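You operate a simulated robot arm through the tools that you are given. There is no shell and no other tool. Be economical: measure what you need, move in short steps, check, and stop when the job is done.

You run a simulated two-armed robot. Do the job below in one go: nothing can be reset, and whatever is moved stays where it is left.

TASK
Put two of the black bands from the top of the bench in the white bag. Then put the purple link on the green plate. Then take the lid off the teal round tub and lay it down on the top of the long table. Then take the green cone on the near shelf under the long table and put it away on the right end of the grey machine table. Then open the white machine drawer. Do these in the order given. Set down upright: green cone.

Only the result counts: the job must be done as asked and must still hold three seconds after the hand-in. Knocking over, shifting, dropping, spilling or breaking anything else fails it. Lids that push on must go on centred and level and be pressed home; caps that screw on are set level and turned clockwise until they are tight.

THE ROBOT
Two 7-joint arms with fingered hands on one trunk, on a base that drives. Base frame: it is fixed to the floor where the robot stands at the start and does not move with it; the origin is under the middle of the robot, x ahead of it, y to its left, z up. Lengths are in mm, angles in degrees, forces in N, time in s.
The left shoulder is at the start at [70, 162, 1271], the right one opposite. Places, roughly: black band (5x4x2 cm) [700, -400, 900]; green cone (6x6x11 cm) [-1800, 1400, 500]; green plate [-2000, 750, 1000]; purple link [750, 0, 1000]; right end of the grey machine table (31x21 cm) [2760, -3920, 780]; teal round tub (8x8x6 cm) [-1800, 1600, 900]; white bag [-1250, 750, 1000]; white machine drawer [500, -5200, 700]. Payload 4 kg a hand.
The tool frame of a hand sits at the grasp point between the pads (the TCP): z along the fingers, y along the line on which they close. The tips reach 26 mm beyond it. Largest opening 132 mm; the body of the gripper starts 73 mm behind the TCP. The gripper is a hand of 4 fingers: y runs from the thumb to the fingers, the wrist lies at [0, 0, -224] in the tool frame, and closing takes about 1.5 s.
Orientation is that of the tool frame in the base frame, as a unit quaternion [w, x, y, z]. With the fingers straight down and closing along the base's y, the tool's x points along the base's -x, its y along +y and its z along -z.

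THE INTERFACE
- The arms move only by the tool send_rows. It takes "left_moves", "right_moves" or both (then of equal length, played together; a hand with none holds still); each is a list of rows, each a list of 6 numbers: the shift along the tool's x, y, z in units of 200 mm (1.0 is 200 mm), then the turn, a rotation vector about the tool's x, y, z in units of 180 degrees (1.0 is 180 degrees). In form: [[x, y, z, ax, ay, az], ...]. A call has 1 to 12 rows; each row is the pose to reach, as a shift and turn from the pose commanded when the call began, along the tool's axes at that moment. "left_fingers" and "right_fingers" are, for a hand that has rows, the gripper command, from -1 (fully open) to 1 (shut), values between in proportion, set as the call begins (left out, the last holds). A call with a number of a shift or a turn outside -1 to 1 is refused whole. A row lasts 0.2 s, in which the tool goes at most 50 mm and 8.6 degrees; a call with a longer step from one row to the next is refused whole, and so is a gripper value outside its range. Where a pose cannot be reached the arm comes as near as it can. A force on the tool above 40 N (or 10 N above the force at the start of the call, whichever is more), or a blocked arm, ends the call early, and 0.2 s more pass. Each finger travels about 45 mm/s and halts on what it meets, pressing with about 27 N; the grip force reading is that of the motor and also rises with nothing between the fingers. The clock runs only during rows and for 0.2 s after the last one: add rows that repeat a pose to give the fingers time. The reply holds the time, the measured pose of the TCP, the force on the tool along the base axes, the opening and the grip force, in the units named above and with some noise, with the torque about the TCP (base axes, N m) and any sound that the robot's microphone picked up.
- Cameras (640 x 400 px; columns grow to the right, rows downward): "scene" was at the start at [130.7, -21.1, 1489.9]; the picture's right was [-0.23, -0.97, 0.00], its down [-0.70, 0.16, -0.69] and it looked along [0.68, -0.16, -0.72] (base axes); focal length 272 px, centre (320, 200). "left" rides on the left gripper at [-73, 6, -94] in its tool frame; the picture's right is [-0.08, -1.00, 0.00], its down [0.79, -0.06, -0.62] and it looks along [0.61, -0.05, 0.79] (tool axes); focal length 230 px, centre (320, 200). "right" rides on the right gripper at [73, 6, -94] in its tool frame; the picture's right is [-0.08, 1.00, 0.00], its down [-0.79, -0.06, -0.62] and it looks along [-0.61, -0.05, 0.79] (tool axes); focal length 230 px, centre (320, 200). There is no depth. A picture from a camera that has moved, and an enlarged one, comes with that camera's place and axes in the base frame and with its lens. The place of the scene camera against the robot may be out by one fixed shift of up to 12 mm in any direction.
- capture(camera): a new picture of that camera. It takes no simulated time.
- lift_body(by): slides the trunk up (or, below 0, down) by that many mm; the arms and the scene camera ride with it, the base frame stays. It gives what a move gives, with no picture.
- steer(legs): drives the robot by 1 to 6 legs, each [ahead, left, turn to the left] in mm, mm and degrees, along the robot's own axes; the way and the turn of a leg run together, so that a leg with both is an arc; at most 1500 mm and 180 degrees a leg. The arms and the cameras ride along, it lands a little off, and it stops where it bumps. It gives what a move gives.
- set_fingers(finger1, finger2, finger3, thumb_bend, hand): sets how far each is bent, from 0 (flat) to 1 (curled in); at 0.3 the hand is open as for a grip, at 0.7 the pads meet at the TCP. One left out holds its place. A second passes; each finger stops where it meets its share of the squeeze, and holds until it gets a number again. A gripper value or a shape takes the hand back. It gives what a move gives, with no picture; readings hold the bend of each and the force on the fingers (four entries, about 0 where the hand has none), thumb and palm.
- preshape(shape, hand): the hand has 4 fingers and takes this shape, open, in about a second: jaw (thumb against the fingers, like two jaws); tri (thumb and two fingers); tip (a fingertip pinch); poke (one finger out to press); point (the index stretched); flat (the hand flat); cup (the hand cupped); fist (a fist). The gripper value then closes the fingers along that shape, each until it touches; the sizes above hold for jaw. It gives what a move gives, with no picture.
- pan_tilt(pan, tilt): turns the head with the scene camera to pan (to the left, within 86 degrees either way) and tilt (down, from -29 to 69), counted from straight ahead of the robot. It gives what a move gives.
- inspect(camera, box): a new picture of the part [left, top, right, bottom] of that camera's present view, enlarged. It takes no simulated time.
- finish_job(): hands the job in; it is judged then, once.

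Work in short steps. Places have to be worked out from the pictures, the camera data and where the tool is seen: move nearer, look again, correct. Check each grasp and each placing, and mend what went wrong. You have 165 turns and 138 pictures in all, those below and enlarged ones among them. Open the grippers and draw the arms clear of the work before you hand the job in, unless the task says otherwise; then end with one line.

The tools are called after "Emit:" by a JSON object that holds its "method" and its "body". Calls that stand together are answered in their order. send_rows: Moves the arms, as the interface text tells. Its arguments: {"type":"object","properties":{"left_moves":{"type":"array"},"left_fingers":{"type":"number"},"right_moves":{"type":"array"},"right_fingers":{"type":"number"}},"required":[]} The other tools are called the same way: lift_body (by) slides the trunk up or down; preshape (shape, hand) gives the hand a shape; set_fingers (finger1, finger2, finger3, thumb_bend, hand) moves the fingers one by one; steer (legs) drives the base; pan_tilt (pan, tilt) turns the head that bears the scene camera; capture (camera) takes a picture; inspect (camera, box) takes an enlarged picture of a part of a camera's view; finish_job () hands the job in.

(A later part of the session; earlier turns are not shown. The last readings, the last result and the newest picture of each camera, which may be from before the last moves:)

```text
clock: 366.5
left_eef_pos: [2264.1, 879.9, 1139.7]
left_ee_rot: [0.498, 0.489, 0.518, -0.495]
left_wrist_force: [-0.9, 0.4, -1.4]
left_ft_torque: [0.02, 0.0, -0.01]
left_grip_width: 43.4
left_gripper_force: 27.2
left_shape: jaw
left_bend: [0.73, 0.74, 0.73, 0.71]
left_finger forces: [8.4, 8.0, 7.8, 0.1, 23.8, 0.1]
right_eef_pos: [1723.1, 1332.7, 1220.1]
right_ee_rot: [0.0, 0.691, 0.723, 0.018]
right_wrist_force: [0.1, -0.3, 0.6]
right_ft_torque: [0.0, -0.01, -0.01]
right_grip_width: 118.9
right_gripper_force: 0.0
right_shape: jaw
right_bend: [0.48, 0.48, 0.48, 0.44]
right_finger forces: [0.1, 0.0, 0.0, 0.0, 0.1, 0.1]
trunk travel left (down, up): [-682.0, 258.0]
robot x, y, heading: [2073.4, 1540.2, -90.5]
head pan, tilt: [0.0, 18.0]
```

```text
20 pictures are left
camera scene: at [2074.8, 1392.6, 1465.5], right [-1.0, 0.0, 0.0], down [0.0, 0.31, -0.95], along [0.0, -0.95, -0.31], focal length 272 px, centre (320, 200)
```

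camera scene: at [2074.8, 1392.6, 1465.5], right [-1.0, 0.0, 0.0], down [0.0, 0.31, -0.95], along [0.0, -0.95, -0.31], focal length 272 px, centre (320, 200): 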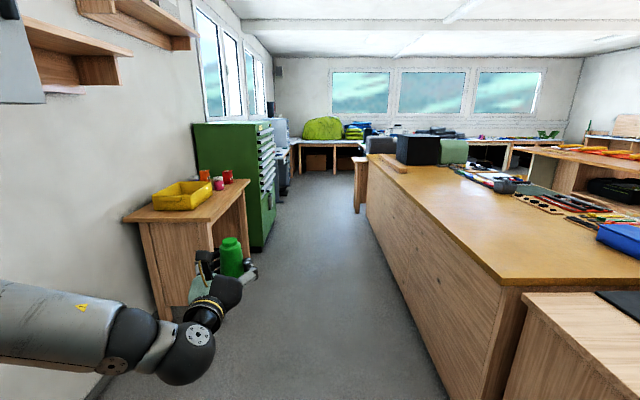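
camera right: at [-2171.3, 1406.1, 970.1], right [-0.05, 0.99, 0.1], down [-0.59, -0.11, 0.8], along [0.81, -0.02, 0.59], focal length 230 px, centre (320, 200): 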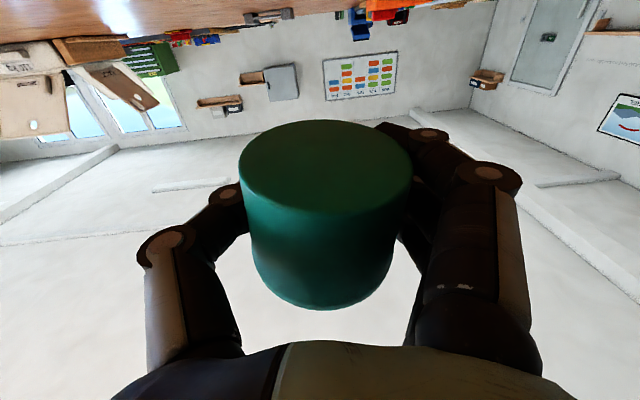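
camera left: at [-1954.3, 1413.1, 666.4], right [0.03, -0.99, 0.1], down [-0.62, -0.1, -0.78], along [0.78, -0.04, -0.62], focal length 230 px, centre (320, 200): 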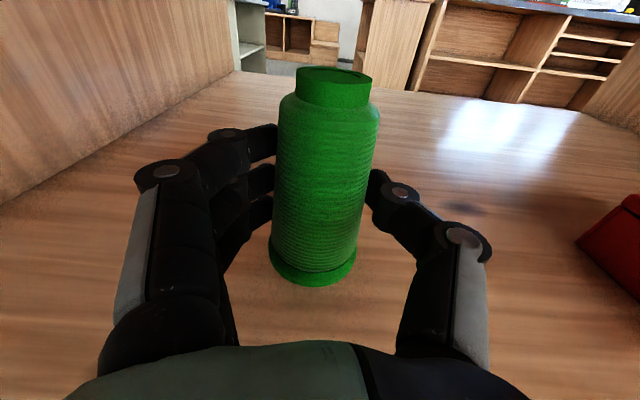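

Corridor behind the bench is about 1.2 m wide and clear. I'll drive down to y≈-3850, turn left to face the grey machine table, and look.

Emit:
{"method": "steer", "body": {"legs": [[0, 0, 0.5], [1450, 0, 0], [1450, 0, 0], [1450, 0, 0], [1050, 0, 0], [0, 0, 90]]}}

Emit:
{"method": "pan_tilt", "body": {"pan": 0, "tilt": 40}}

Emit:
{"method": "capture", "body": {"camera": "scene"}}

```text
clock: 396.5
left_eef_pos: [2687.8, -3668.9, 1140.3]
left_ee_rot: [0.702, -0.024, 0.712, 0.005]
left_wrist_force: [0.0, -0.1, -1.2]
left_ft_torque: [0.02, 0.01, 0.0]
left_grip_width: 43.3
left_gripper_force: 27.1
left_shape: jaw
left_bend: [0.73, 0.74, 0.73, 0.71]
left_finger forces: [8.2, 8.0, 7.8, 0.0, 23.9, 0.1]
right_eef_pos: [2237.9, -4213.8, 1220.8]
right_ee_rot: [-0.013, -0.028, 0.999, 0.013]
right_wrist_force: [-0.4, 0.0, 0.0]
right_ft_torque: [0.0, -0.01, -0.02]
right_grip_width: 118.6
right_gripper_force: 0.1
right_shape: jaw
right_bend: [0.48, 0.48, 0.48, 0.44]
right_finger forces: [0.0, 0.0, 0.0, 0.1, 0.0, 0.0]
trunk travel left (down, up): [-682.0, 258.0]
robot x, y, heading: [2029.1, -3865.3, 0.2]
head pan, tilt: [0.0, 18.0]
```

```text
clock: 397.3
left_eef_pos: [2686.8, -3670.0, 1140.5]
left_ee_rot: [0.702, -0.024, 0.711, 0.005]
left_wrist_force: [-0.3, 0.2, -1.1]
left_ft_torque: [-0.02, 0.03, 0.03]
left_grip_width: 43.1
left_gripper_force: 27.3
left_shape: jaw
left_bend: [0.73, 0.74, 0.73, 0.71]
left_finger forces: [8.2, 8.0, 7.8, 0.0, 23.8, 0.0]
right_eef_pos: [2237.2, -4214.2, 1222.5]
right_ee_rot: [-0.013, -0.027, 0.999, 0.011]
right_wrist_force: [0.0, 0.7, 0.1]
right_ft_torque: [0.0, 0.03, -0.01]
right_grip_width: 118.8
right_gripper_force: 0.0
right_shape: jaw
right_bend: [0.48, 0.48, 0.48, 0.44]
right_finger forces: [0.0, 0.1, 0.0, 0.0, 0.0, 0.0]
trunk travel left (down, up): [-682.0, 258.0]
robot x, y, heading: [2024.0, -3862.9, 0.1]
head pan, tilt: [0.0, 40.0]
```

```text
19 pictures are left
camera scene: at [2166.4, -3866.7, 1430.9], right [0.0, -1.0, 0.0], down [-0.64, 0.0, -0.77], along [0.77, 0.0, -0.64], focal length 272 px, centre (320, 200)
```

scene: 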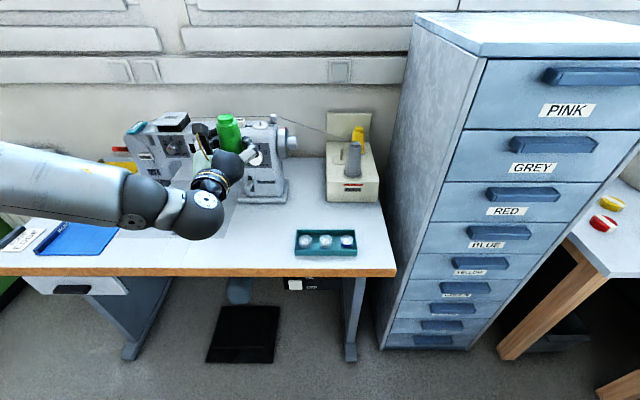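

The right end of the grey machine table holds a teal bobbin tray and a thread stand. The free spot is behind the tray, around (2840, -3930), and is best reached from above. I'll pass the cone to the right hand: lower and centre the left hand, and bring the right hand up beside it.

Emit:
{"method": "send_rows", "body": {"left_moves": [[0.1, -0.06, 0, 0, 0, 0], [0.2, -0.12, 0, 0, 0, 0], [0.3, -0.19, 0, 0, 0, 0], [0.4, -0.25, 0, 0, 0, 0], [0.5, -0.31, 0, 0, 0, 0], [0.6, -0.38, 0, 0, 0, 0], [0.68, -0.44, 0, 0, 0, 0], [0.75, -0.5, 0, 0, 0, 0], [0.75, -0.5, 0, 0, 0, 0]], "right_moves": [[-0.12, 0.0, 0, 0, -0.012, 0], [-0.24, 0.1, 0, 0, -0.024, 0], [-0.36, 0.2, 0, 0, -0.036, 0], [-0.48, 0.3, 0, 0, -0.048, 0], [-0.6, 0.4, 0, 0, -0.06, 0], [-0.72, 0.5, 0, 0, -0.07, 0], [-0.86, 0.6, 0, 0, -0.08, 0], [-1.0, 0.7, 0, 0, -0.09, 0], [-1.0, 0.7, 0, 0, -0.09, 0]]}}

```text
clock: 399.3
left_eef_pos: [2688.8, -3773.6, 995.0]
left_ee_rot: [0.703, -0.024, 0.711, 0.005]
left_wrist_force: [-0.2, -0.8, -1.8]
left_ft_torque: [-0.01, -0.01, 0.04]
left_grip_width: 43.4
left_gripper_force: 27.1
left_shape: jaw
left_bend: [0.73, 0.74, 0.74, 0.71]
left_finger forces: [8.1, 7.9, 7.9, 0.0, 24.1, 0.1]
right_eef_pos: [2428.1, -4063.2, 1219.6]
right_ee_rot: [0.13, -0.026, 0.991, 0.016]
right_wrist_force: [-0.8, -0.1, 0.3]
right_ft_torque: [0.01, 0.02, 0.01]
right_grip_width: 118.6
right_gripper_force: 0.0
right_shape: jaw
right_bend: [0.48, 0.48, 0.48, 0.44]
right_finger forces: [0.2, 0.1, 0.0, 0.1, 0.0, 0.0]
trunk travel left (down, up): [-682.0, 258.0]
robot x, y, heading: [2029.8, -3865.3, 0.3]
head pan, tilt: [0.0, 40.0]
```

The left hand now holds the cone at (2690, -3773). I'll bring the right hand over it in two stages.

Emit:
{"method": "send_rows", "body": {"right_moves": [[-0.1, 0.14, 0.03, 0, 0, 0], [-0.2, 0.28, 0.06, 0, 0, 0], [-0.3, 0.42, 0.09, 0, 0, 0], [-0.42, 0.56, 0.12, 0, 0, 0], [-0.53, 0.7, 0.15, 0, 0, 0], [-0.64, 0.85, 0.18, 0, 0, 0], [-0.76, 1.0, 0.2, 0, 0, 0], [-0.76, 1.0, 0.2, 0, 0, 0]], "right_fingers": -0.2}}

Emit:
{"method": "send_rows", "body": {"right_moves": [[-0.15, 0.12, 0.04, 0, 0, 0], [-0.3, 0.25, 0.08, 0, 0, 0], [-0.45, 0.37, 0.12, 0, 0, 0], [-0.53, 0.46, 0.15, 0, 0, 0], [-0.53, 0.46, 0.15, 0, 0, 0]]}}

Emit:
{"method": "capture", "body": {"camera": "right"}}

```text
clock: 401.1
left_eef_pos: [2688.9, -3772.8, 994.9]
left_ee_rot: [0.702, -0.024, 0.712, 0.005]
left_wrist_force: [0.5, -0.5, -1.2]
left_ft_torque: [0.0, 0.03, -0.01]
left_grip_width: 43.0
left_gripper_force: 27.6
left_shape: jaw
left_bend: [0.73, 0.74, 0.74, 0.71]
left_finger forces: [8.2, 8.0, 7.8, 0.0, 23.9, 0.1]
right_eef_pos: [2504.7, -3998.6, 1203.0]
right_ee_rot: [0.128, -0.025, 0.991, 0.018]
right_wrist_force: [-0.4, -0.4, 0.1]
right_ft_torque: [-0.02, 0.0, 0.01]
right_grip_width: 79.8
right_gripper_force: 0.1
right_shape: jaw
right_bend: [0.71, 0.71, 0.71, 0.7]
right_finger forces: [0.0, 0.0, 0.0, 0.0, 0.0, 0.0]
right hand out of reach, approached as far as the arm can: row 3, 4, 5, 6, 7, 8
trunk travel left (down, up): [-682.0, 258.0]
robot x, y, heading: [2024.7, -3866.9, 0.4]
head pan, tilt: [0.0, 40.0]
```

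```text
clock: 402.3
left_eef_pos: [2689.1, -3772.6, 993.7]
left_ee_rot: [0.702, -0.023, 0.711, 0.005]
left_wrist_force: [-0.3, 0.4, -1.5]
left_ft_torque: [0.0, 0.02, 0.04]
left_grip_width: 43.3
left_gripper_force: 27.1
left_shape: jaw
left_bend: [0.73, 0.74, 0.74, 0.71]
left_finger forces: [8.2, 8.0, 7.8, 0.0, 23.8, 0.1]
right_eef_pos: [2537.6, -4009.8, 1184.4]
right_ee_rot: [0.129, -0.025, 0.991, 0.018]
right_wrist_force: [0.1, 0.3, 0.4]
right_ft_torque: [0.01, 0.02, 0.02]
right_grip_width: 79.4
right_gripper_force: 0.1
right_shape: jaw
right_bend: [0.71, 0.71, 0.71, 0.7]
right_finger forces: [0.0, 0.0, 0.0, 0.1, 0.0, 0.1]
right hand out of reach, approached as far as the arm can: row 1, 2, 3, 4, 5
trunk travel left (down, up): [-682.0, 258.0]
robot x, y, heading: [2030.8, -3866.9, 0.2]
head pan, tilt: [0.0, 40.0]
```

```text
18 pictures are left
camera right: at [2444.9, -4011.2, 1255.5], right [0.02, 1.0, 0.05], down [0.6, -0.05, 0.8], along [0.8, 0.01, -0.6], focal length 230 px, centre (320, 200)
```

right: 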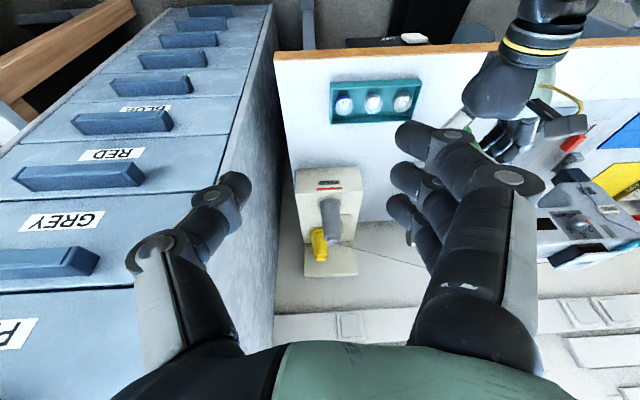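

The right arm is cramped this high. I'll raise the trunk 200 mm and lower the left arm by the same, so the handover happens lower relative to the shoulders.

Emit:
{"method": "lift_body", "body": {"by": 200}}

Emit:
{"method": "send_rows", "body": {"left_moves": [[0.12, 0, 0, 0, 0, 0], [0.24, 0, 0, 0, 0, 0], [0.36, 0, 0, 0, 0, 0], [0.48, 0, 0, 0, 0, 0], [0.6, 0, 0, 0, 0, 0], [0.72, 0, 0, 0, 0, 0], [0.84, 0, 0, 0, 0, 0], [0.95, 0, 0, 0, 0, 0], [0.95, 0, 0, 0, 0, 0]], "right_moves": [[0.03, 0, 0.12, 0, 0, 0], [0.06, 0, 0.24, 0, 0, 0], [0.1, 0, 0.36, 0, 0, 0], [0.13, 0, 0.48, 0, 0, 0], [0.16, 0, 0.6, 0, 0, 0], [0.19, 0.05, 0.72, 0, 0, 0], [0.22, 0.1, 0.84, 0, 0, 0], [0.25, 0.15, 0.95, 0, 0, 0], [0.25, 0.15, 0.95, 0, 0, 0]]}}

```text
clock: 404.5
left_eef_pos: [2689.0, -3773.9, 1193.4]
left_ee_rot: [0.702, -0.024, 0.712, 0.003]
left_wrist_force: [0.4, -0.5, -1.2]
left_ft_torque: [0.02, 0.03, 0.04]
left_grip_width: 43.4
left_gripper_force: 26.9
left_shape: jaw
left_bend: [0.73, 0.74, 0.74, 0.71]
left_finger forces: [8.3, 8.1, 7.8, 0.0, 23.9, 0.0]
right_eef_pos: [2538.8, -4010.4, 1383.9]
right_ee_rot: [0.129, -0.025, 0.991, 0.017]
right_wrist_force: [0.5, 0.4, -1.0]
right_ft_torque: [-0.01, 0.01, 0.02]
right_grip_width: 79.5
right_gripper_force: 0.1
right_shape: jaw
right_bend: [0.71, 0.71, 0.71, 0.7]
right_finger forces: [0.0, 0.0, 0.0, 0.0, 0.1, 0.0]
trunk travel left (down, up): [-882.0, 58.0]
robot x, y, heading: [2029.3, -3864.1, 0.3]
head pan, tilt: [0.0, 40.0]
```

```text
clock: 406.5
left_eef_pos: [2684.1, -3777.6, 1005.3]
left_ee_rot: [0.702, -0.023, 0.712, 0.003]
left_wrist_force: [-0.6, 0.3, -1.6]
left_ft_torque: [0.01, 0.02, -0.01]
left_grip_width: 43.2
left_gripper_force: 26.6
left_shape: jaw
left_bend: [0.73, 0.74, 0.74, 0.71]
left_finger forces: [8.1, 8.0, 7.8, 0.1, 23.9, 0.0]
right_eef_pos: [2533.3, -3979.5, 1191.7]
right_ee_rot: [0.13, -0.026, 0.991, 0.02]
right_wrist_force: [-0.5, -0.6, -0.3]
right_ft_torque: [0.01, -0.04, -0.02]
right_grip_width: 79.7
right_gripper_force: 0.0
right_shape: jaw
right_bend: [0.71, 0.71, 0.71, 0.7]
right_finger forces: [0.0, 0.0, 0.1, 0.0, 0.0, 0.1]
right hand out of reach, approached as far as the arm can: row 8, 9
trunk travel left (down, up): [-882.0, 58.0]
robot x, y, heading: [2032.7, -3861.1, 0.2]
head pan, tilt: [0.0, 40.0]
```

The right hand can't come further toward the centre, so I'll bring the cone to it instead, moving the left hand 190 mm to the right beneath it.

Emit:
{"method": "send_rows", "body": {"left_moves": [[0, -0.12, 0, 0, 0, 0], [0, -0.24, 0, 0, 0, 0], [0, -0.36, 0, 0, 0, 0], [0, -0.48, 0, 0, 0, 0], [0, -0.6, 0, 0, 0, 0], [0, -0.72, 0, 0, 0, 0], [0, -0.84, 0, 0, 0, 0], [0, -0.95, 0, 0, 0, 0], [0, -0.95, 0, 0, 0, 0]]}}

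Emit:
{"method": "capture", "body": {"camera": "right"}}

```text
clock: 408.5
left_eef_pos: [2692.8, -3967.8, 1009.1]
left_ee_rot: [0.702, -0.024, 0.712, 0.005]
left_wrist_force: [0.5, -0.2, -2.0]
left_ft_torque: [0.0, 0.05, -0.03]
left_grip_width: 43.1
left_gripper_force: 26.8
left_shape: jaw
left_bend: [0.73, 0.74, 0.74, 0.71]
left_finger forces: [8.3, 8.0, 7.8, 0.0, 23.9, 0.0]
right_eef_pos: [2536.4, -3979.4, 1190.2]
right_ee_rot: [0.129, -0.026, 0.991, 0.02]
right_wrist_force: [0.1, 0.2, -0.6]
right_ft_torque: [-0.01, 0.03, 0.01]
right_grip_width: 79.7
right_gripper_force: 0.2
right_shape: jaw
right_bend: [0.71, 0.71, 0.71, 0.7]
right_finger forces: [0.0, 0.1, 0.0, 0.0, 0.0, 0.0]
trunk travel left (down, up): [-882.0, 58.0]
robot x, y, heading: [2026.4, -3864.6, -0.1]
head pan, tilt: [0.0, 40.0]
```

```text
17 pictures are left
camera right: at [2440.8, -3981.2, 1262.3], right [0.02, 1.0, 0.05], down [0.6, -0.05, 0.8], along [0.8, 0.02, -0.6], focal length 230 px, centre (320, 200)
```

right: 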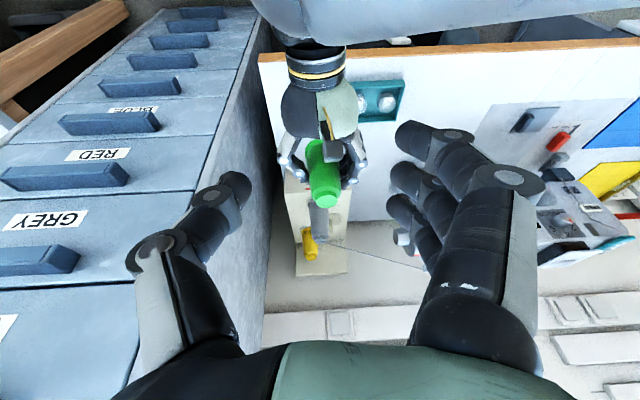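

The cone is right in line ahead of the right hand, at (2690, -3967) with its top near z≈1069. I'll move the right hand forward above it, then check.

Emit:
{"method": "send_rows", "body": {"right_moves": [[-0.15, 0.01, 0.05, 0, 0, 0], [-0.3, 0.02, 0.1, 0, 0, 0], [-0.45, 0.027, 0.2, 0, 0, 0], [-0.6, 0.027, 0.35, 0, 0, 0], [-0.667, 0.027, 0.489, 0, 0, 0], [-0.667, 0.027, 0.489, 0, 0, 0]]}}

Emit:
{"method": "capture", "body": {"camera": "right"}}

```text
clock: 409.9
left_eef_pos: [2693.3, -3967.6, 1010.8]
left_ee_rot: [0.702, -0.023, 0.711, 0.004]
left_wrist_force: [-0.3, -0.7, -1.9]
left_ft_torque: [0.02, 0.01, -0.02]
left_grip_width: 43.2
left_gripper_force: 26.8
left_shape: jaw
left_bend: [0.73, 0.74, 0.74, 0.71]
left_finger forces: [8.2, 7.9, 7.8, 0.0, 24.1, 0.0]
right_eef_pos: [2631.6, -4034.1, 1156.2]
right_ee_rot: [0.13, -0.025, 0.991, 0.02]
right_wrist_force: [0.2, -0.8, -0.5]
right_ft_torque: [-0.03, 0.0, 0.02]
right_grip_width: 79.7
right_gripper_force: 0.0
right_shape: jaw
right_bend: [0.71, 0.71, 0.71, 0.7]
right_finger forces: [0.0, 0.0, 0.0, 0.0, 0.0, 0.1]
right hand out of reach, approached as far as the arm can: row 1, 2, 3, 4, 5, 6
trunk travel left (down, up): [-882.0, 58.0]
robot x, y, heading: [2027.9, -3862.6, 0.2]
head pan, tilt: [0.0, 40.0]
```

```text
16 pictures are left
camera right: at [2537.2, -4035.6, 1228.2], right [0.02, 1.0, 0.05], down [0.6, -0.05, 0.8], along [0.8, 0.02, -0.6], focal length 230 px, centre (320, 200)
```

right: 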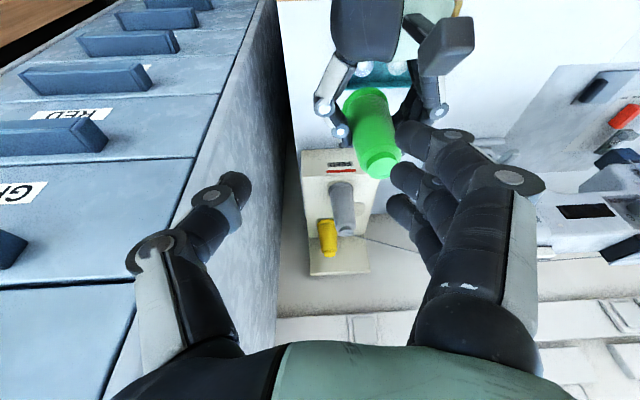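

The right arm's limit is straight ahead of its shoulder, at (2632, -4034). I'll bring the left hand with the cone directly under it.

Emit:
{"method": "send_rows", "body": {"left_moves": [[0, -0.08, -0.08, 0, 0, 0], [0, -0.16, -0.16, 0, 0, 0], [0, -0.25, -0.24, 0, 0, 0], [0, -0.333, -0.305, 0, 0, 0], [0, -0.333, -0.305, 0, 0, 0]]}}

Emit:
{"method": "capture", "body": {"camera": "right"}}

```text
clock: 411.1
left_eef_pos: [2636.2, -4038.3, 1011.2]
left_ee_rot: [0.702, -0.024, 0.712, 0.004]
left_wrist_force: [0.6, -0.5, -1.9]
left_ft_torque: [0.01, 0.03, 0.01]
left_grip_width: 43.2
left_gripper_force: 27.1
left_shape: jaw
left_bend: [0.73, 0.74, 0.74, 0.71]
left_finger forces: [8.2, 8.0, 7.8, 0.0, 23.9, 0.0]
right_eef_pos: [2631.6, -4034.1, 1156.9]
right_ee_rot: [0.13, -0.026, 0.991, 0.019]
right_wrist_force: [0.3, 0.2, -0.3]
right_ft_torque: [0.04, -0.01, -0.02]
right_grip_width: 79.5
right_gripper_force: 0.1
right_shape: jaw
right_bend: [0.71, 0.71, 0.71, 0.7]
right_finger forces: [0.1, 0.0, 0.1, 0.0, 0.1, 0.0]
trunk travel left (down, up): [-882.0, 58.0]
robot x, y, heading: [2028.9, -3861.7, 0.3]
head pan, tilt: [0.0, 40.0]
```

```text
15 pictures are left
camera right: at [2537.5, -4035.6, 1228.2], right [0.02, 1.0, 0.05], down [0.6, -0.05, 0.8], along [0.8, 0.02, -0.6], focal length 230 px, centre (320, 200)
```

right: 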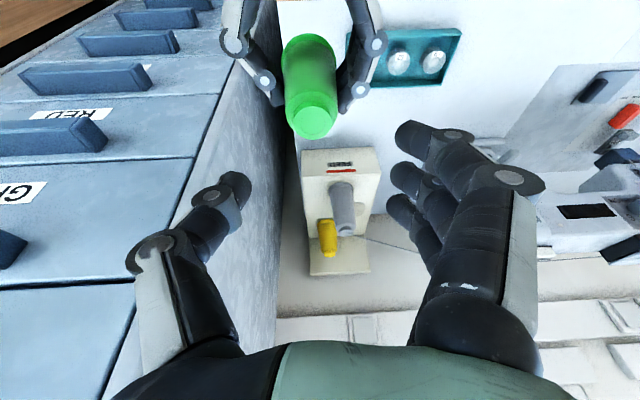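

The cone top is centred under the right hand. I'll raise the left hand 76 mm so the cone's cap enters between the right fingers, then look.

Emit:
{"method": "send_rows", "body": {"left_moves": [[-0.1, 0, -0.02, 0, 0, 0], [-0.2, 0, -0.045, 0, 0, 0], [-0.3, 0, -0.045, 0, 0, 0], [-0.38, 0, -0.045, 0, 0, 0], [-0.38, 0, -0.045, 0, 0, 0]]}}

Emit:
{"method": "capture", "body": {"camera": "right"}}

```text
clock: 412.3
left_eef_pos: [2629.0, -4035.1, 1087.6]
left_ee_rot: [0.702, -0.024, 0.712, 0.005]
left_wrist_force: [-0.2, -0.5, -2.6]
left_ft_torque: [-0.02, 0.04, -0.01]
left_grip_width: 43.1
left_gripper_force: 27.4
left_shape: jaw
left_bend: [0.73, 0.74, 0.74, 0.71]
left_finger forces: [8.2, 7.9, 7.7, 0.0, 23.8, 0.0]
right_eef_pos: [2632.4, -4033.7, 1155.4]
right_ee_rot: [0.131, -0.025, 0.991, 0.019]
right_wrist_force: [0.4, -0.2, 0.3]
right_ft_torque: [0.01, 0.0, 0.05]
right_grip_width: 79.6
right_gripper_force: 0.2
right_shape: jaw
right_bend: [0.71, 0.71, 0.71, 0.7]
right_finger forces: [0.0, 0.0, 0.1, 0.0, 0.0, 0.1]
trunk travel left (down, up): [-882.0, 58.0]
robot x, y, heading: [2028.4, -3866.3, 0.4]
head pan, tilt: [0.0, 40.0]
```

```text
14 pictures are left
camera right: at [2537.5, -4035.7, 1228.2], right [0.02, 1.0, 0.05], down [0.6, -0.05, 0.8], along [0.8, 0.02, -0.6], focal length 230 px, centre (320, 200)
```

right: 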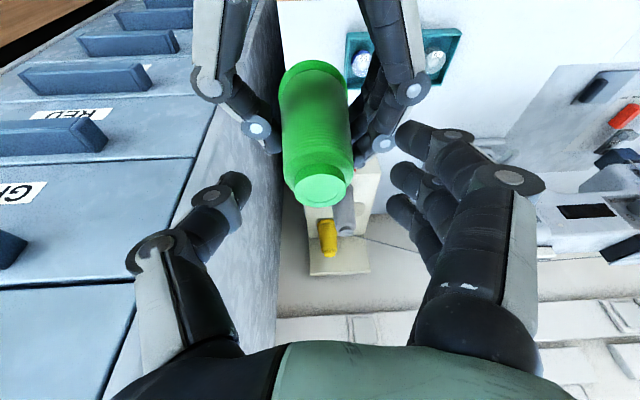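

The cap is between the right fingers and thumb, so I'll close the right hand.

Emit:
{"method": "send_rows", "body": {"right_moves": [[0, 0, 0, 0, 0, 0], [0, 0, 0, 0, 0, 0], [0, 0, 0, 0, 0, 0], [0, 0, 0, 0, 0, 0], [0, 0, 0, 0, 0, 0], [0, 0, 0, 0, 0, 0], [0, 0, 0, 0, 0, 0], [0, 0, 0, 0, 0, 0]], "right_fingers": 1}}

Emit:
{"method": "capture", "body": {"camera": "right"}}

```text
clock: 414.1
left_eef_pos: [2630.0, -4034.8, 1086.1]
left_ee_rot: [0.702, -0.024, 0.712, 0.005]
left_wrist_force: [-0.4, 3.5, -2.5]
left_ft_torque: [-0.25, 0.03, -0.04]
left_grip_width: 43.1
left_gripper_force: 26.9
left_shape: jaw
left_bend: [0.73, 0.73, 0.74, 0.71]
left_finger forces: [10.1, 9.4, 7.9, 0.0, 23.9, 0.1]
right_eef_pos: [2631.8, -4035.0, 1157.0]
right_ee_rot: [0.129, -0.026, 0.991, 0.019]
right_wrist_force: [0.2, -3.6, 0.4]
right_ft_torque: [-0.02, -0.08, 0.07]
right_grip_width: 23.4
right_gripper_force: 26.5
right_shape: jaw
right_bend: [0.68, 0.73, 0.73, 0.7]
right_finger forces: [0.0, 9.9, 8.4, 0.0, 22.6, 0.1]
trunk travel left (down, up): [-882.0, 58.0]
robot x, y, heading: [2031.5, -3863.9, 0.6]
head pan, tilt: [0.0, 40.0]
```

```text
13 pictures are left
camera right: at [2537.6, -4036.0, 1228.1], right [0.02, 1.0, 0.05], down [0.6, -0.05, 0.8], along [0.8, 0.01, -0.6], focal length 230 px, centre (320, 200)
```

right: 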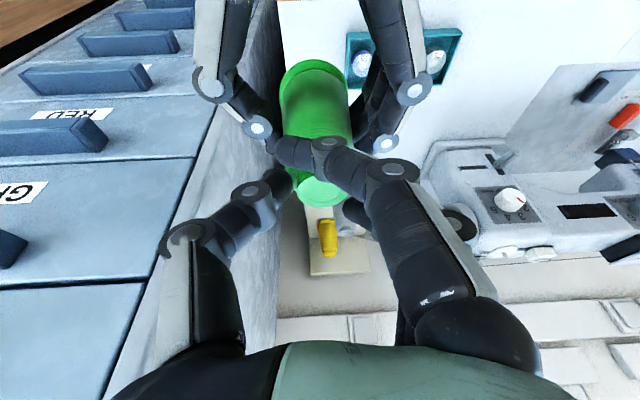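

The right hand has the cap firmly. Now I'll open the left hand and lower it straight down clear of the cone, then out to the left.

Emit:
{"method": "send_rows", "body": {"left_moves": [[0, 0, 0, 0, 0, 0], [0, 0, 0, 0, 0, 0], [0, 0, 0, 0, 0, 0], [0, 0, 0, 0, 0, 0], [0, 0, 0, 0, 0, 0], [0, 0, 0, 0, 0, 0], [0, 0, 0, 0, 0, 0]], "left_fingers": -0.6}}

Emit:
{"method": "send_rows", "body": {"left_moves": [[0.08, 0, 0, 0, 0, 0], [0.18, 0, 0, 0, 0, 0], [0.28, 0, 0, 0, 0, 0], [0.4, 0, 0, 0, 0, 0], [0.52, 0, 0, 0, 0, 0], [0.64, 0, 0, 0, 0, 0], [0.75, 0, 0, 0, 0, 0], [0.75, 0.15, 0, 0, 0, 0], [0.75, 0.33, 0, 0, 0, 0], [0.75, 0.55, 0, 0, 0, 0], [0.75, 0.77, 0, 0, 0, 0], [0.75, 1.0, 0, 0, 0, 0]]}}

Emit:
{"method": "capture", "body": {"camera": "right"}}

```text
clock: 415.7
left_eef_pos: [2630.4, -4035.2, 1088.3]
left_ee_rot: [0.702, -0.025, 0.712, 0.006]
left_wrist_force: [-0.8, -0.8, 0.7]
left_ft_torque: [-0.02, -0.03, 0.02]
left_grip_width: 105.1
left_gripper_force: 0.1
left_shape: jaw
left_bend: [0.59, 0.59, 0.59, 0.55]
left_finger forces: [0.0, 0.1, 0.0, 0.0, 0.0, 0.1]
right_eef_pos: [2631.7, -4034.0, 1156.4]
right_ee_rot: [0.131, -0.026, 0.991, 0.019]
right_wrist_force: [-0.4, -0.1, 0.0]
right_ft_torque: [0.01, -0.02, 0.0]
right_grip_width: 22.0
right_gripper_force: 26.9
right_shape: jaw
right_bend: [0.68, 0.72, 0.72, 0.71]
right_finger forces: [0.1, 12.0, 11.8, 0.1, 20.5, 0.0]
trunk travel left (down, up): [-882.0, 58.0]
robot x, y, heading: [2036.4, -3868.9, 0.3]
head pan, tilt: [0.0, 40.0]
```

```text
clock: 418.3
left_eef_pos: [2617.9, -3839.8, 931.3]
left_ee_rot: [0.702, -0.023, 0.712, 0.003]
left_wrist_force: [-0.3, -0.2, -0.3]
left_ft_torque: [0.02, 0.03, -0.02]
left_grip_width: 105.3
left_gripper_force: 0.0
left_shape: jaw
left_bend: [0.59, 0.59, 0.59, 0.55]
left_finger forces: [0.0, 0.0, 0.1, 0.0, 0.1, 0.1]
left hand out of reach, approached as far as the arm can: row 5, 6, 7
right_eef_pos: [2632.3, -4032.6, 1156.7]
right_ee_rot: [0.13, -0.025, 0.991, 0.019]
right_wrist_force: [-0.3, -0.1, -0.1]
right_ft_torque: [0.01, -0.02, 0.0]
right_grip_width: 22.0
right_gripper_force: 27.1
right_shape: jaw
right_bend: [0.68, 0.72, 0.72, 0.71]
right_finger forces: [0.0, 12.1, 11.5, 0.0, 20.6, 0.0]
trunk travel left (down, up): [-882.0, 58.0]
robot x, y, heading: [2029.2, -3864.6, 0.2]
head pan, tilt: [0.0, 40.0]
```

```text
12 pictures are left
camera right: at [2537.5, -4034.7, 1228.3], right [0.02, 1.0, 0.05], down [0.6, -0.05, 0.8], along [0.8, 0.01, -0.6], focal length 230 px, centre (320, 200)
```

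right: 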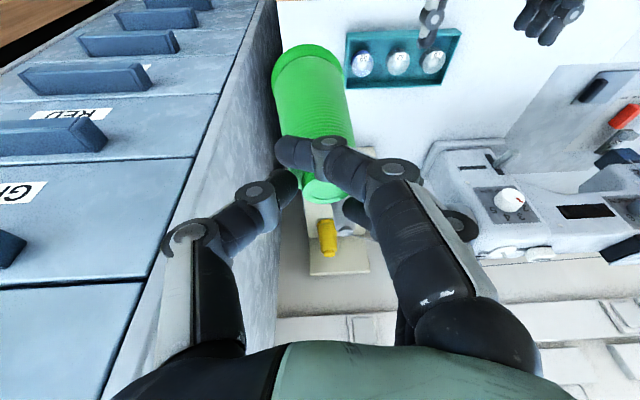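

The cone hangs upright from the right hand. I'll raise the left hand out of the way and drive so the cone is over the free spot behind the tray.

Emit:
{"method": "send_rows", "body": {"left_moves": [[-0.15, 0, 0, 0, 0, 0], [-0.3, 0.05, 0, 0, 0, 0], [-0.45, 0.1, 0, 0, 0, 0], [-0.6, 0.2, 0, 0, 0, 0], [-0.75, 0.3, 0, 0, 0, 0], [-0.9, 0.4, 0, 0, 0, 0], [-1.0, 0.5, 0, 0, 0, 0], [-1.0, 0.5, 0, 0, 0, 0]]}}

Emit:
{"method": "steer", "body": {"legs": [[0, 103, 0], [200, 0, 0]]}}

Emit:
{"method": "capture", "body": {"camera": "right"}}

```text
clock: 420.1
left_eef_pos: [2616.3, -3733.4, 1128.9]
left_ee_rot: [0.702, -0.023, 0.712, 0.004]
left_wrist_force: [-0.4, -0.5, 0.2]
left_ft_torque: [-0.02, 0.01, 0.02]
left_grip_width: 105.6
left_gripper_force: 0.1
left_shape: jaw
left_bend: [0.59, 0.59, 0.59, 0.55]
left_finger forces: [0.1, 0.1, 0.0, 0.0, 0.0, 0.0]
right_eef_pos: [2632.3, -4035.5, 1156.2]
right_ee_rot: [0.13, -0.025, 0.991, 0.019]
right_wrist_force: [0.5, 0.5, 0.0]
right_ft_torque: [-0.03, 0.01, 0.01]
right_grip_width: 21.9
right_gripper_force: 26.6
right_shape: jaw
right_bend: [0.68, 0.72, 0.72, 0.71]
right_finger forces: [0.0, 12.2, 11.4, 0.1, 20.6, 0.0]
trunk travel left (down, up): [-882.0, 58.0]
robot x, y, heading: [2027.8, -3862.3, 0.1]
head pan, tilt: [0.0, 40.0]
```

```text
clock: 422.5
left_eef_pos: [2814.0, -3630.4, 1129.3]
left_ee_rot: [0.703, -0.022, 0.711, 0.004]
left_wrist_force: [-0.8, 0.1, 0.7]
left_ft_torque: [-0.01, 0.03, 0.01]
left_grip_width: 105.3
left_gripper_force: 0.0
left_shape: jaw
left_bend: [0.59, 0.59, 0.59, 0.55]
left_finger forces: [0.0, 0.1, 0.0, 0.0, 0.1, 0.0]
right_eef_pos: [2830.2, -3930.1, 1157.8]
right_ee_rot: [0.131, -0.025, 0.991, 0.02]
right_wrist_force: [-0.4, -0.1, -1.2]
right_ft_torque: [0.0, 0.0, -0.02]
right_grip_width: 22.0
right_gripper_force: 27.2
right_shape: jaw
right_bend: [0.68, 0.72, 0.72, 0.71]
right_finger forces: [0.0, 12.2, 11.6, 0.0, 20.7, 0.0]
trunk travel left (down, up): [-882.0, 58.0]
robot x, y, heading: [2228.9, -3759.7, 0.1]
head pan, tilt: [0.0, 40.0]
```

```text
11 pictures are left
camera right: at [2735.4, -3931.7, 1229.6], right [0.02, 1.0, 0.05], down [0.6, -0.05, 0.8], along [0.8, 0.01, -0.6], focal length 230 px, centre (320, 200)
```

right: 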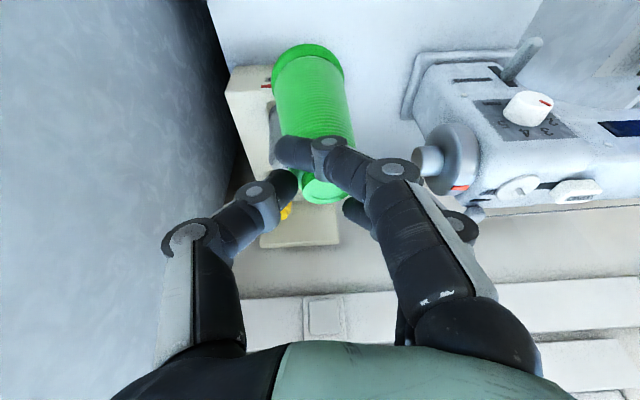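

Position is good and the space below is clear. I'll lower the cone with the right arm in two stages to just above the table.

Emit:
{"method": "send_rows", "body": {"right_moves": [[0.04, 0, 0.14, 0, 0, 0], [0.08, 0, 0.28, 0, 0, 0], [0.12, 0, 0.42, 0, 0, 0], [0.16, 0, 0.57, 0, 0, 0], [0.2, 0, 0.72, 0, 0, 0], [0.2, 0, 0.72, 0, 0, 0]]}}

Emit:
{"method": "send_rows", "body": {"right_moves": [[0.03, 0, 0.1, 0, 0, 0], [0.06, 0, 0.2, 0, 0, 0], [0.08, 0, 0.3, 0, 0, 0], [0.11, 0, 0.4, 0, 0, 0], [0.11, 0, 0.4, 0, 0, 0]]}}

Emit:
{"method": "capture", "body": {"camera": "scene"}}

```text
clock: 423.9
left_eef_pos: [2818.3, -3628.7, 1128.4]
left_ee_rot: [0.702, -0.023, 0.712, 0.004]
left_wrist_force: [0.2, -0.2, 0.3]
left_ft_torque: [0.0, 0.01, 0.0]
left_grip_width: 105.6
left_gripper_force: 0.1
left_shape: jaw
left_bend: [0.59, 0.59, 0.59, 0.55]
left_finger forces: [0.2, 0.0, 0.0, 0.1, 0.0, 0.0]
right_eef_pos: [2803.0, -3966.3, 1049.3]
right_ee_rot: [0.129, -0.025, 0.991, 0.019]
right_wrist_force: [-0.3, 0.1, -1.5]
right_ft_torque: [0.0, 0.02, -0.02]
right_grip_width: 22.0
right_gripper_force: 27.0
right_shape: jaw
right_bend: [0.68, 0.72, 0.72, 0.71]
right_finger forces: [0.0, 12.3, 11.0, 0.1, 20.8, 0.0]
right hand out of reach, approached as far as the arm can: row 1, 2, 3, 4, 5, 6
trunk travel left (down, up): [-882.0, 58.0]
robot x, y, heading: [2230.7, -3759.3, 0.2]
head pan, tilt: [0.0, 40.0]
```

```text
clock: 425.1
left_eef_pos: [2817.5, -3629.0, 1128.2]
left_ee_rot: [0.702, -0.022, 0.712, 0.003]
left_wrist_force: [0.2, -0.3, 0.0]
left_ft_torque: [-0.04, 0.0, 0.0]
left_grip_width: 105.2
left_gripper_force: 0.1
left_shape: jaw
left_bend: [0.59, 0.59, 0.59, 0.55]
left_finger forces: [0.1, 0.0, 0.1, 0.1, 0.0, 0.0]
right_eef_pos: [2778.7, -3992.7, 1007.8]
right_ee_rot: [0.129, -0.025, 0.991, 0.019]
right_wrist_force: [-0.7, 0.5, -1.9]
right_ft_torque: [0.0, 0.0, -0.03]
right_grip_width: 22.0
right_gripper_force: 27.1
right_shape: jaw
right_bend: [0.68, 0.72, 0.72, 0.71]
right_finger forces: [0.0, 12.4, 10.9, 0.0, 20.6, 0.0]
right hand out of reach, approached as far as the arm can: row 1, 2, 3, 4, 5
trunk travel left (down, up): [-882.0, 58.0]
robot x, y, heading: [2233.1, -3759.0, -0.2]
head pan, tilt: [0.0, 40.0]
```

```text
10 pictures are left
camera scene: at [2368.2, -3761.4, 1630.8], right [0.0, -1.0, 0.0], down [-0.64, 0.0, -0.77], along [0.77, 0.0, -0.64], focal length 272 px, centre (320, 200)
```

scene: 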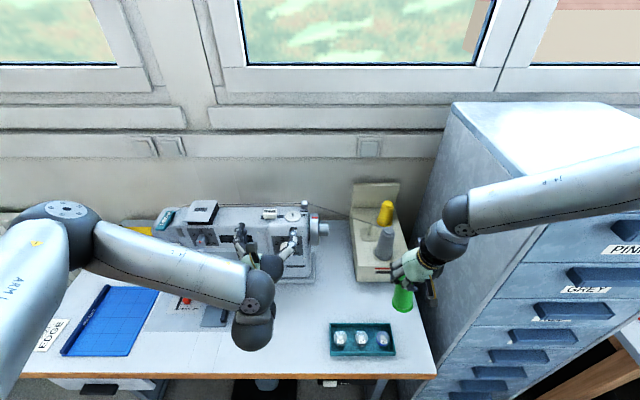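

The right arm settled at (2779, -3993), cone bottom near z≈889, just right of and behind the tray. I'll shift 27 mm right to clear the tray corner and lower the trunk.

Emit:
{"method": "steer", "body": {"legs": [[0, -27, 0]]}}

Emit:
{"method": "lift_body", "body": {"by": -85}}

Emit:
{"method": "inspect", "body": {"camera": "scene", "box": [320, 160, 480, 300]}}

```text
clock: 425.9
left_eef_pos: [2816.3, -3649.6, 1127.2]
left_ee_rot: [0.702, -0.025, 0.712, 0.002]
left_wrist_force: [0.2, 0.7, -0.2]
left_ft_torque: [0.04, -0.02, -0.05]
left_grip_width: 105.4
left_gripper_force: 0.0
left_shape: jaw
left_bend: [0.59, 0.59, 0.59, 0.55]
left_finger forces: [0.0, 0.0, 0.0, 0.1, 0.0, 0.0]
right_eef_pos: [2778.7, -4011.4, 1009.9]
right_ee_rot: [0.13, -0.026, 0.991, 0.017]
right_wrist_force: [-0.3, 1.3, -1.9]
right_ft_torque: [-0.01, 0.04, -0.01]
right_grip_width: 22.0
right_gripper_force: 26.9
right_shape: jaw
right_bend: [0.68, 0.72, 0.72, 0.71]
right_finger forces: [0.0, 12.4, 10.9, 0.0, 20.6, 0.0]
trunk travel left (down, up): [-882.0, 58.0]
robot x, y, heading: [2229.2, -3780.0, 0.3]
head pan, tilt: [0.0, 40.0]
```

```text
clock: 427.1
left_eef_pos: [2818.1, -3654.4, 1043.5]
left_ee_rot: [0.702, -0.024, 0.711, 0.005]
left_wrist_force: [-0.3, 0.5, 0.0]
left_ft_torque: [0.01, 0.01, 0.01]
left_grip_width: 105.5
left_gripper_force: 0.1
left_shape: jaw
left_bend: [0.59, 0.59, 0.59, 0.55]
left_finger forces: [0.0, 0.1, 0.0, 0.0, 0.1, 0.0]
right_eef_pos: [2779.4, -4016.3, 924.1]
right_ee_rot: [0.13, -0.026, 0.991, 0.019]
right_wrist_force: [-0.1, 0.2, -1.2]
right_ft_torque: [0.01, 0.04, 0.02]
right_grip_width: 22.0
right_gripper_force: 27.1
right_shape: jaw
right_bend: [0.68, 0.72, 0.72, 0.71]
right_finger forces: [0.0, 12.4, 10.9, 0.0, 20.7, 0.0]
trunk travel left (down, up): [-797.0, 143.0]
robot x, y, heading: [2230.2, -3785.1, 0.1]
head pan, tilt: [0.0, 40.0]
```

```text
2.86 times, centred on (400, 230) of scene
camera zoom: at [2367.9, -3786.8, 1545.9], right [0.0, -1.0, 0.0], down [-0.64, 0.0, -0.77], along [0.77, 0.0, -0.64], focal length 777 px, centre (91, 114)
```

zoom: 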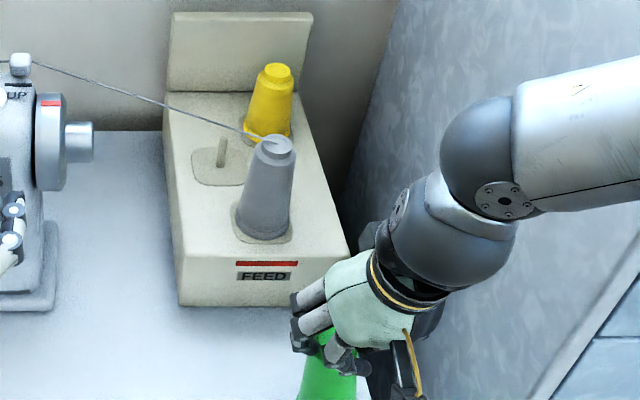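

The cone bottom is about 25 mm above the table, and the hand is clear of the thread stand. I'll creep down to contact.

Emit:
{"method": "lift_body", "body": {"by": -16}}

Emit:
{"method": "lift_body", "body": {"by": -6}}

Emit:
{"method": "lift_body", "body": {"by": -4}}

```text
clock: 427.8
left_eef_pos: [2818.2, -3654.4, 1027.0]
left_ee_rot: [0.702, -0.023, 0.712, 0.005]
left_wrist_force: [-0.1, 0.6, -0.4]
left_ft_torque: [-0.03, 0.0, -0.01]
left_grip_width: 105.4
left_gripper_force: 0.1
left_shape: jaw
left_bend: [0.59, 0.59, 0.59, 0.55]
left_finger forces: [0.0, 0.0, 0.1, 0.1, 0.0, 0.0]
right_eef_pos: [2778.4, -4017.5, 907.3]
right_ee_rot: [0.131, -0.026, 0.991, 0.02]
right_wrist_force: [0.0, -0.2, -1.0]
right_ft_torque: [0.0, 0.03, -0.01]
right_grip_width: 22.2
right_gripper_force: 27.0
right_shape: jaw
right_bend: [0.68, 0.72, 0.72, 0.71]
right_finger forces: [0.0, 12.5, 11.2, 0.0, 20.9, 0.1]
trunk travel left (down, up): [-781.0, 159.0]
robot x, y, heading: [2229.4, -3786.7, 0.4]
head pan, tilt: [0.0, 40.0]
```

```text
clock: 428.3
left_eef_pos: [2814.9, -3653.5, 1023.1]
left_ee_rot: [0.704, -0.023, 0.71, 0.006]
left_wrist_force: [-0.1, 0.5, 0.0]
left_ft_torque: [-0.01, 0.01, -0.02]
left_grip_width: 105.5
left_gripper_force: 0.0
left_shape: jaw
left_bend: [0.59, 0.59, 0.59, 0.55]
left_finger forces: [0.0, 0.1, 0.0, 0.0, 0.1, 0.0]
right_eef_pos: [2778.8, -4016.3, 904.3]
right_ee_rot: [0.135, -0.026, 0.99, 0.021]
right_wrist_force: [-0.6, -1.7, 24.5]
right_ft_torque: [0.24, -0.36, -0.02]
right_grip_width: 23.1
right_gripper_force: 27.1
right_shape: jaw
right_bend: [0.68, 0.72, 0.73, 0.72]
right_finger forces: [0.0, 13.2, 21.8, 0.1, 28.6, 0.1]
trunk travel left (down, up): [-775.0, 165.0]
robot x, y, heading: [2230.0, -3786.9, 0.2]
head pan, tilt: [0.0, 40.0]
```

```text
clock: 428.7
left_eef_pos: [2815.9, -3654.8, 1019.0]
left_ee_rot: [0.702, -0.024, 0.712, 0.004]
left_wrist_force: [0.5, -0.3, -0.2]
left_ft_torque: [0.02, 0.0, 0.01]
left_grip_width: 105.6
left_gripper_force: 0.0
left_shape: jaw
left_bend: [0.59, 0.59, 0.59, 0.55]
left_finger forces: [0.0, 0.0, 0.0, 0.0, 0.0, 0.0]
right_eef_pos: [2783.8, -4015.0, 904.7]
right_ee_rot: [0.139, -0.026, 0.99, 0.021]
right_wrist_force: [-1.6, -1.7, 22.8]
right_ft_torque: [0.08, -0.14, 0.03]
right_grip_width: 24.3
right_gripper_force: 27.0
right_shape: jaw
right_bend: [0.68, 0.72, 0.72, 0.73]
right_finger forces: [0.1, 13.8, 14.6, 0.0, 28.6, 0.0]
trunk travel left (down, up): [-773.0, 167.0]
robot x, y, heading: [2233.1, -3785.2, 0.3]
head pan, tilt: [0.0, 40.0]
stopped: the force on the tool passed its limit (the readings are from after the stop); the commanded pose is now the measured one
```

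The cone has touched down. I'll ease off 4 mm and open the right hand, then check.

Emit:
{"method": "lift_body", "body": {"by": 4}}

Emit:
{"method": "send_rows", "body": {"right_moves": [[0, 0, 0, 0, 0, 0], [0, 0, 0, 0, 0, 0], [0, 0, 0, 0, 0, 0], [0, 0, 0, 0, 0, 0], [0, 0, 0, 0, 0, 0], [0, 0, 0, 0, 0, 0], [0, 0, 0, 0, 0, 0]], "right_fingers": -0.2}}

Emit:
{"method": "lift_body", "body": {"by": 150}}

Emit:
{"method": "capture", "body": {"camera": "right"}}

```text
clock: 429.2
left_eef_pos: [2817.5, -3655.1, 1022.8]
left_ee_rot: [0.702, -0.023, 0.711, 0.004]
left_wrist_force: [0.1, 0.4, -0.1]
left_ft_torque: [-0.01, 0.01, -0.02]
left_grip_width: 105.7
left_gripper_force: 0.0
left_shape: jaw
left_bend: [0.59, 0.59, 0.59, 0.55]
left_finger forces: [0.0, 0.1, 0.1, 0.0, 0.0, 0.0]
right_eef_pos: [2782.5, -4015.7, 905.3]
right_ee_rot: [0.135, -0.026, 0.99, 0.021]
right_wrist_force: [-0.4, -0.2, 4.4]
right_ft_torque: [0.06, -0.02, 0.01]
right_grip_width: 23.7
right_gripper_force: 26.7
right_shape: jaw
right_bend: [0.68, 0.72, 0.72, 0.72]
right_finger forces: [0.0, 12.6, 14.0, 0.0, 22.5, 0.1]
trunk travel left (down, up): [-777.0, 163.0]
robot x, y, heading: [2228.2, -3782.7, -0.2]
head pan, tilt: [0.0, 40.0]
```

```text
clock: 430.9
left_eef_pos: [2816.2, -3654.6, 1022.8]
left_ee_rot: [0.702, -0.022, 0.712, 0.004]
left_wrist_force: [0.4, 0.8, 0.2]
left_ft_torque: [0.03, 0.0, -0.02]
left_grip_width: 105.4
left_gripper_force: 0.1
left_shape: jaw
left_bend: [0.59, 0.59, 0.59, 0.55]
left_finger forces: [0.0, 0.0, 0.1, 0.0, 0.1, 0.0]
right_eef_pos: [2782.5, -4016.1, 905.8]
right_ee_rot: [0.135, -0.025, 0.99, 0.021]
right_wrist_force: [-0.1, -0.1, 0.6]
right_ft_torque: [-0.02, 0.03, -0.03]
right_grip_width: 79.2
right_gripper_force: 0.1
right_shape: jaw
right_bend: [0.71, 0.71, 0.71, 0.71]
right_finger forces: [0.0, 0.1, 0.0, 0.0, 0.0, 0.1]
trunk travel left (down, up): [-777.0, 163.0]
robot x, y, heading: [2229.4, -3785.5, 0.1]
head pan, tilt: [0.0, 40.0]
```

```text
clock: 432.6
left_eef_pos: [2817.7, -3654.3, 1172.9]
left_ee_rot: [0.702, -0.023, 0.712, 0.005]
left_wrist_force: [0.7, -1.0, -0.2]
left_ft_torque: [-0.02, -0.03, 0.0]
left_grip_width: 105.3
left_gripper_force: 0.0
left_shape: jaw
left_bend: [0.59, 0.59, 0.59, 0.55]
left_finger forces: [0.1, 0.0, 0.0, 0.1, 0.1, 0.1]
right_eef_pos: [2782.8, -4016.1, 1057.1]
right_ee_rot: [0.135, -0.025, 0.99, 0.021]
right_wrist_force: [-0.1, -0.3, -0.2]
right_ft_torque: [0.03, -0.01, 0.0]
right_grip_width: 79.0
right_gripper_force: 0.0
right_shape: jaw
right_bend: [0.71, 0.71, 0.71, 0.71]
right_finger forces: [0.0, 0.0, 0.0, 0.0, 0.0, 0.0]
trunk travel left (down, up): [-927.0, 13.0]
robot x, y, heading: [2227.0, -3784.8, 0.4]
head pan, tilt: [0.0, 40.0]
```

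```text
8 pictures are left
camera right: at [2687.1, -4018.7, 1126.7], right [0.02, 1.0, 0.06], down [0.6, -0.06, 0.8], along [0.8, 0.02, -0.6], focal length 230 px, centre (320, 200)
```

right: 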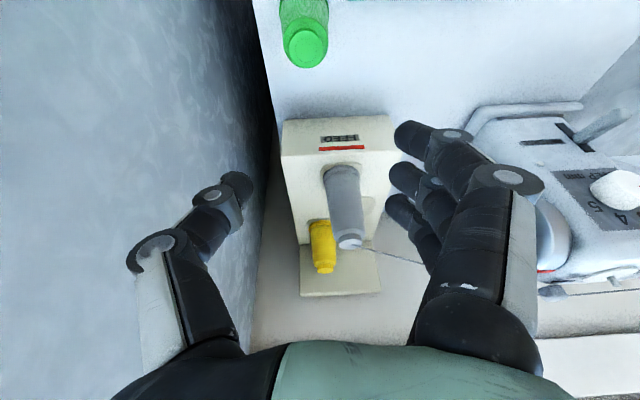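

The cone stands upright on the right end of the grey machine table. Now the long way back: reverse, turn north, and drive up the corridor behind the bench.

Emit:
{"method": "steer", "body": {"legs": [[-160, 0, 0], [0, 0, 89.6], [1450, 0, 0], [1450, 0, 0], [1450, 0, 0], [960, 0, 0]]}}

```text
clock: 462.9
left_eef_pos: [1994.2, 2132.4, 1171.8]
left_ee_rot: [-0.487, 0.526, -0.48, -0.506]
left_wrist_force: [0.2, -0.7, 0.3]
left_ft_torque: [0.0, 0.01, 0.01]
left_grip_width: 105.5
left_gripper_force: 0.0
left_shape: jaw
left_bend: [0.59, 0.59, 0.59, 0.55]
left_finger forces: [0.0, 0.0, 0.0, 0.1, 0.0, 0.0]
right_eef_pos: [2356.5, 2106.3, 1056.7]
right_ee_rot: [-0.079, 0.726, -0.674, -0.112]
right_wrist_force: [0.3, 0.1, 0.6]
right_ft_torque: [-0.01, -0.02, -0.03]
right_grip_width: 79.0
right_gripper_force: 0.0
right_shape: jaw
right_bend: [0.71, 0.71, 0.71, 0.71]
right_finger forces: [0.0, 0.0, 0.0, 0.1, 0.0, 0.0]
trunk travel left (down, up): [-927.0, 13.0]
robot x, y, heading: [2137.5, 1549.8, 91.7]
head pan, tilt: [0.0, 40.0]
```

Now west through the gap, then south along the main aisle.

Emit:
{"method": "steer", "body": {"legs": [[0, 0, 88.3], [0, 15, 0], [1450, 0, 0], [1050, 0, 0], [0, 0, 90]]}}

```text
clock: 483.2
left_eef_pos: [-197.6, 912.0, 1172.4]
left_ee_rot: [0.509, 0.478, 0.528, -0.484]
left_wrist_force: [-0.5, -0.7, 0.3]
left_ft_torque: [0.01, 0.0, -0.01]
left_grip_width: 105.5
left_gripper_force: 0.0
left_shape: jaw
left_bend: [0.59, 0.59, 0.59, 0.55]
left_finger forces: [0.1, 0.0, 0.0, 0.0, 0.0, 0.0]
right_eef_pos: [-561.4, 933.5, 1056.2]
right_ee_rot: [0.111, 0.669, 0.731, -0.077]
right_wrist_force: [0.3, 0.3, 0.1]
right_ft_torque: [-0.01, 0.01, -0.02]
right_grip_width: 79.0
right_gripper_force: 0.0
right_shape: jaw
right_bend: [0.71, 0.71, 0.71, 0.71]
right_finger forces: [0.1, 0.1, 0.0, 0.0, 0.0, 0.1]
trunk travel left (down, up): [-927.0, 13.0]
robot x, y, heading: [-351.7, 1493.7, -87.5]
head pan, tilt: [0.0, 40.0]
```

Straighten and drive south to y≈-4150, then look toward the white machine's drawer.

Emit:
{"method": "steer", "body": {"legs": [[0, 0, -2.5], [1450, 0, 0], [1450, 0, 0], [1450, 0, 0], [1250, 0, 0]]}}

Emit:
{"method": "pan_tilt", "body": {"pan": 38, "tilt": 33}}

Emit:
{"method": "capture", "body": {"camera": "scene"}}

```text
clock: 510.3
left_eef_pos: [-427.4, -4701.9, 1172.0]
left_ee_rot: [-0.481, -0.505, -0.502, 0.511]
left_wrist_force: [0.9, -0.2, -0.6]
left_ft_torque: [0.04, -0.01, 0.0]
left_grip_width: 105.3
left_gripper_force: 0.0
left_shape: jaw
left_bend: [0.59, 0.59, 0.59, 0.55]
left_finger forces: [0.0, 0.0, 0.0, 0.1, 0.1, 0.1]
right_eef_pos: [-787.0, -4640.9, 1056.4]
right_ee_rot: [0.107, 0.707, 0.694, -0.084]
right_wrist_force: [-0.8, 0.2, 1.0]
right_ft_torque: [-0.02, 0.0, 0.02]
right_grip_width: 79.0
right_gripper_force: 0.1
right_shape: jaw
right_bend: [0.71, 0.71, 0.71, 0.71]
right_finger forces: [0.0, 0.0, 0.0, 0.0, 0.0, 0.0]
trunk travel left (down, up): [-927.0, 13.0]
robot x, y, heading: [-516.7, -4108.0, -94.0]
head pan, tilt: [0.0, 40.0]
```

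```text
clock: 511.4
left_eef_pos: [-428.7, -4702.2, 1173.7]
left_ee_rot: [-0.482, -0.505, -0.502, 0.511]
left_wrist_force: [-0.3, 0.8, -0.6]
left_ft_torque: [0.01, 0.05, 0.0]
left_grip_width: 105.6
left_gripper_force: 0.0
left_shape: jaw
left_bend: [0.59, 0.59, 0.59, 0.55]
left_finger forces: [0.0, 0.0, 0.0, 0.0, 0.1, 0.0]
right_eef_pos: [-786.8, -4640.9, 1054.9]
right_ee_rot: [0.107, 0.708, 0.693, -0.084]
right_wrist_force: [0.6, 0.4, 0.2]
right_ft_torque: [-0.04, 0.02, -0.01]
right_grip_width: 79.3
right_gripper_force: 0.1
right_shape: jaw
right_bend: [0.71, 0.71, 0.71, 0.71]
right_finger forces: [0.1, 0.1, 0.1, 0.1, 0.0, 0.1]
trunk travel left (down, up): [-927.0, 13.0]
robot x, y, heading: [-517.3, -4105.4, -94.0]
head pan, tilt: [38.0, 33.0]
```

```text
7 pictures are left
camera scene: at [-468.3, -4234.1, 1686.1], right [-0.83, -0.56, 0.0], down [-0.3, 0.45, -0.84], along [0.47, -0.69, -0.54], focal length 272 px, centre (320, 200)
```

scene: 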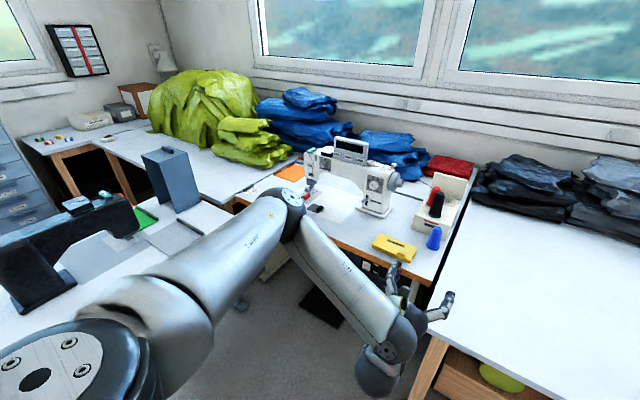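

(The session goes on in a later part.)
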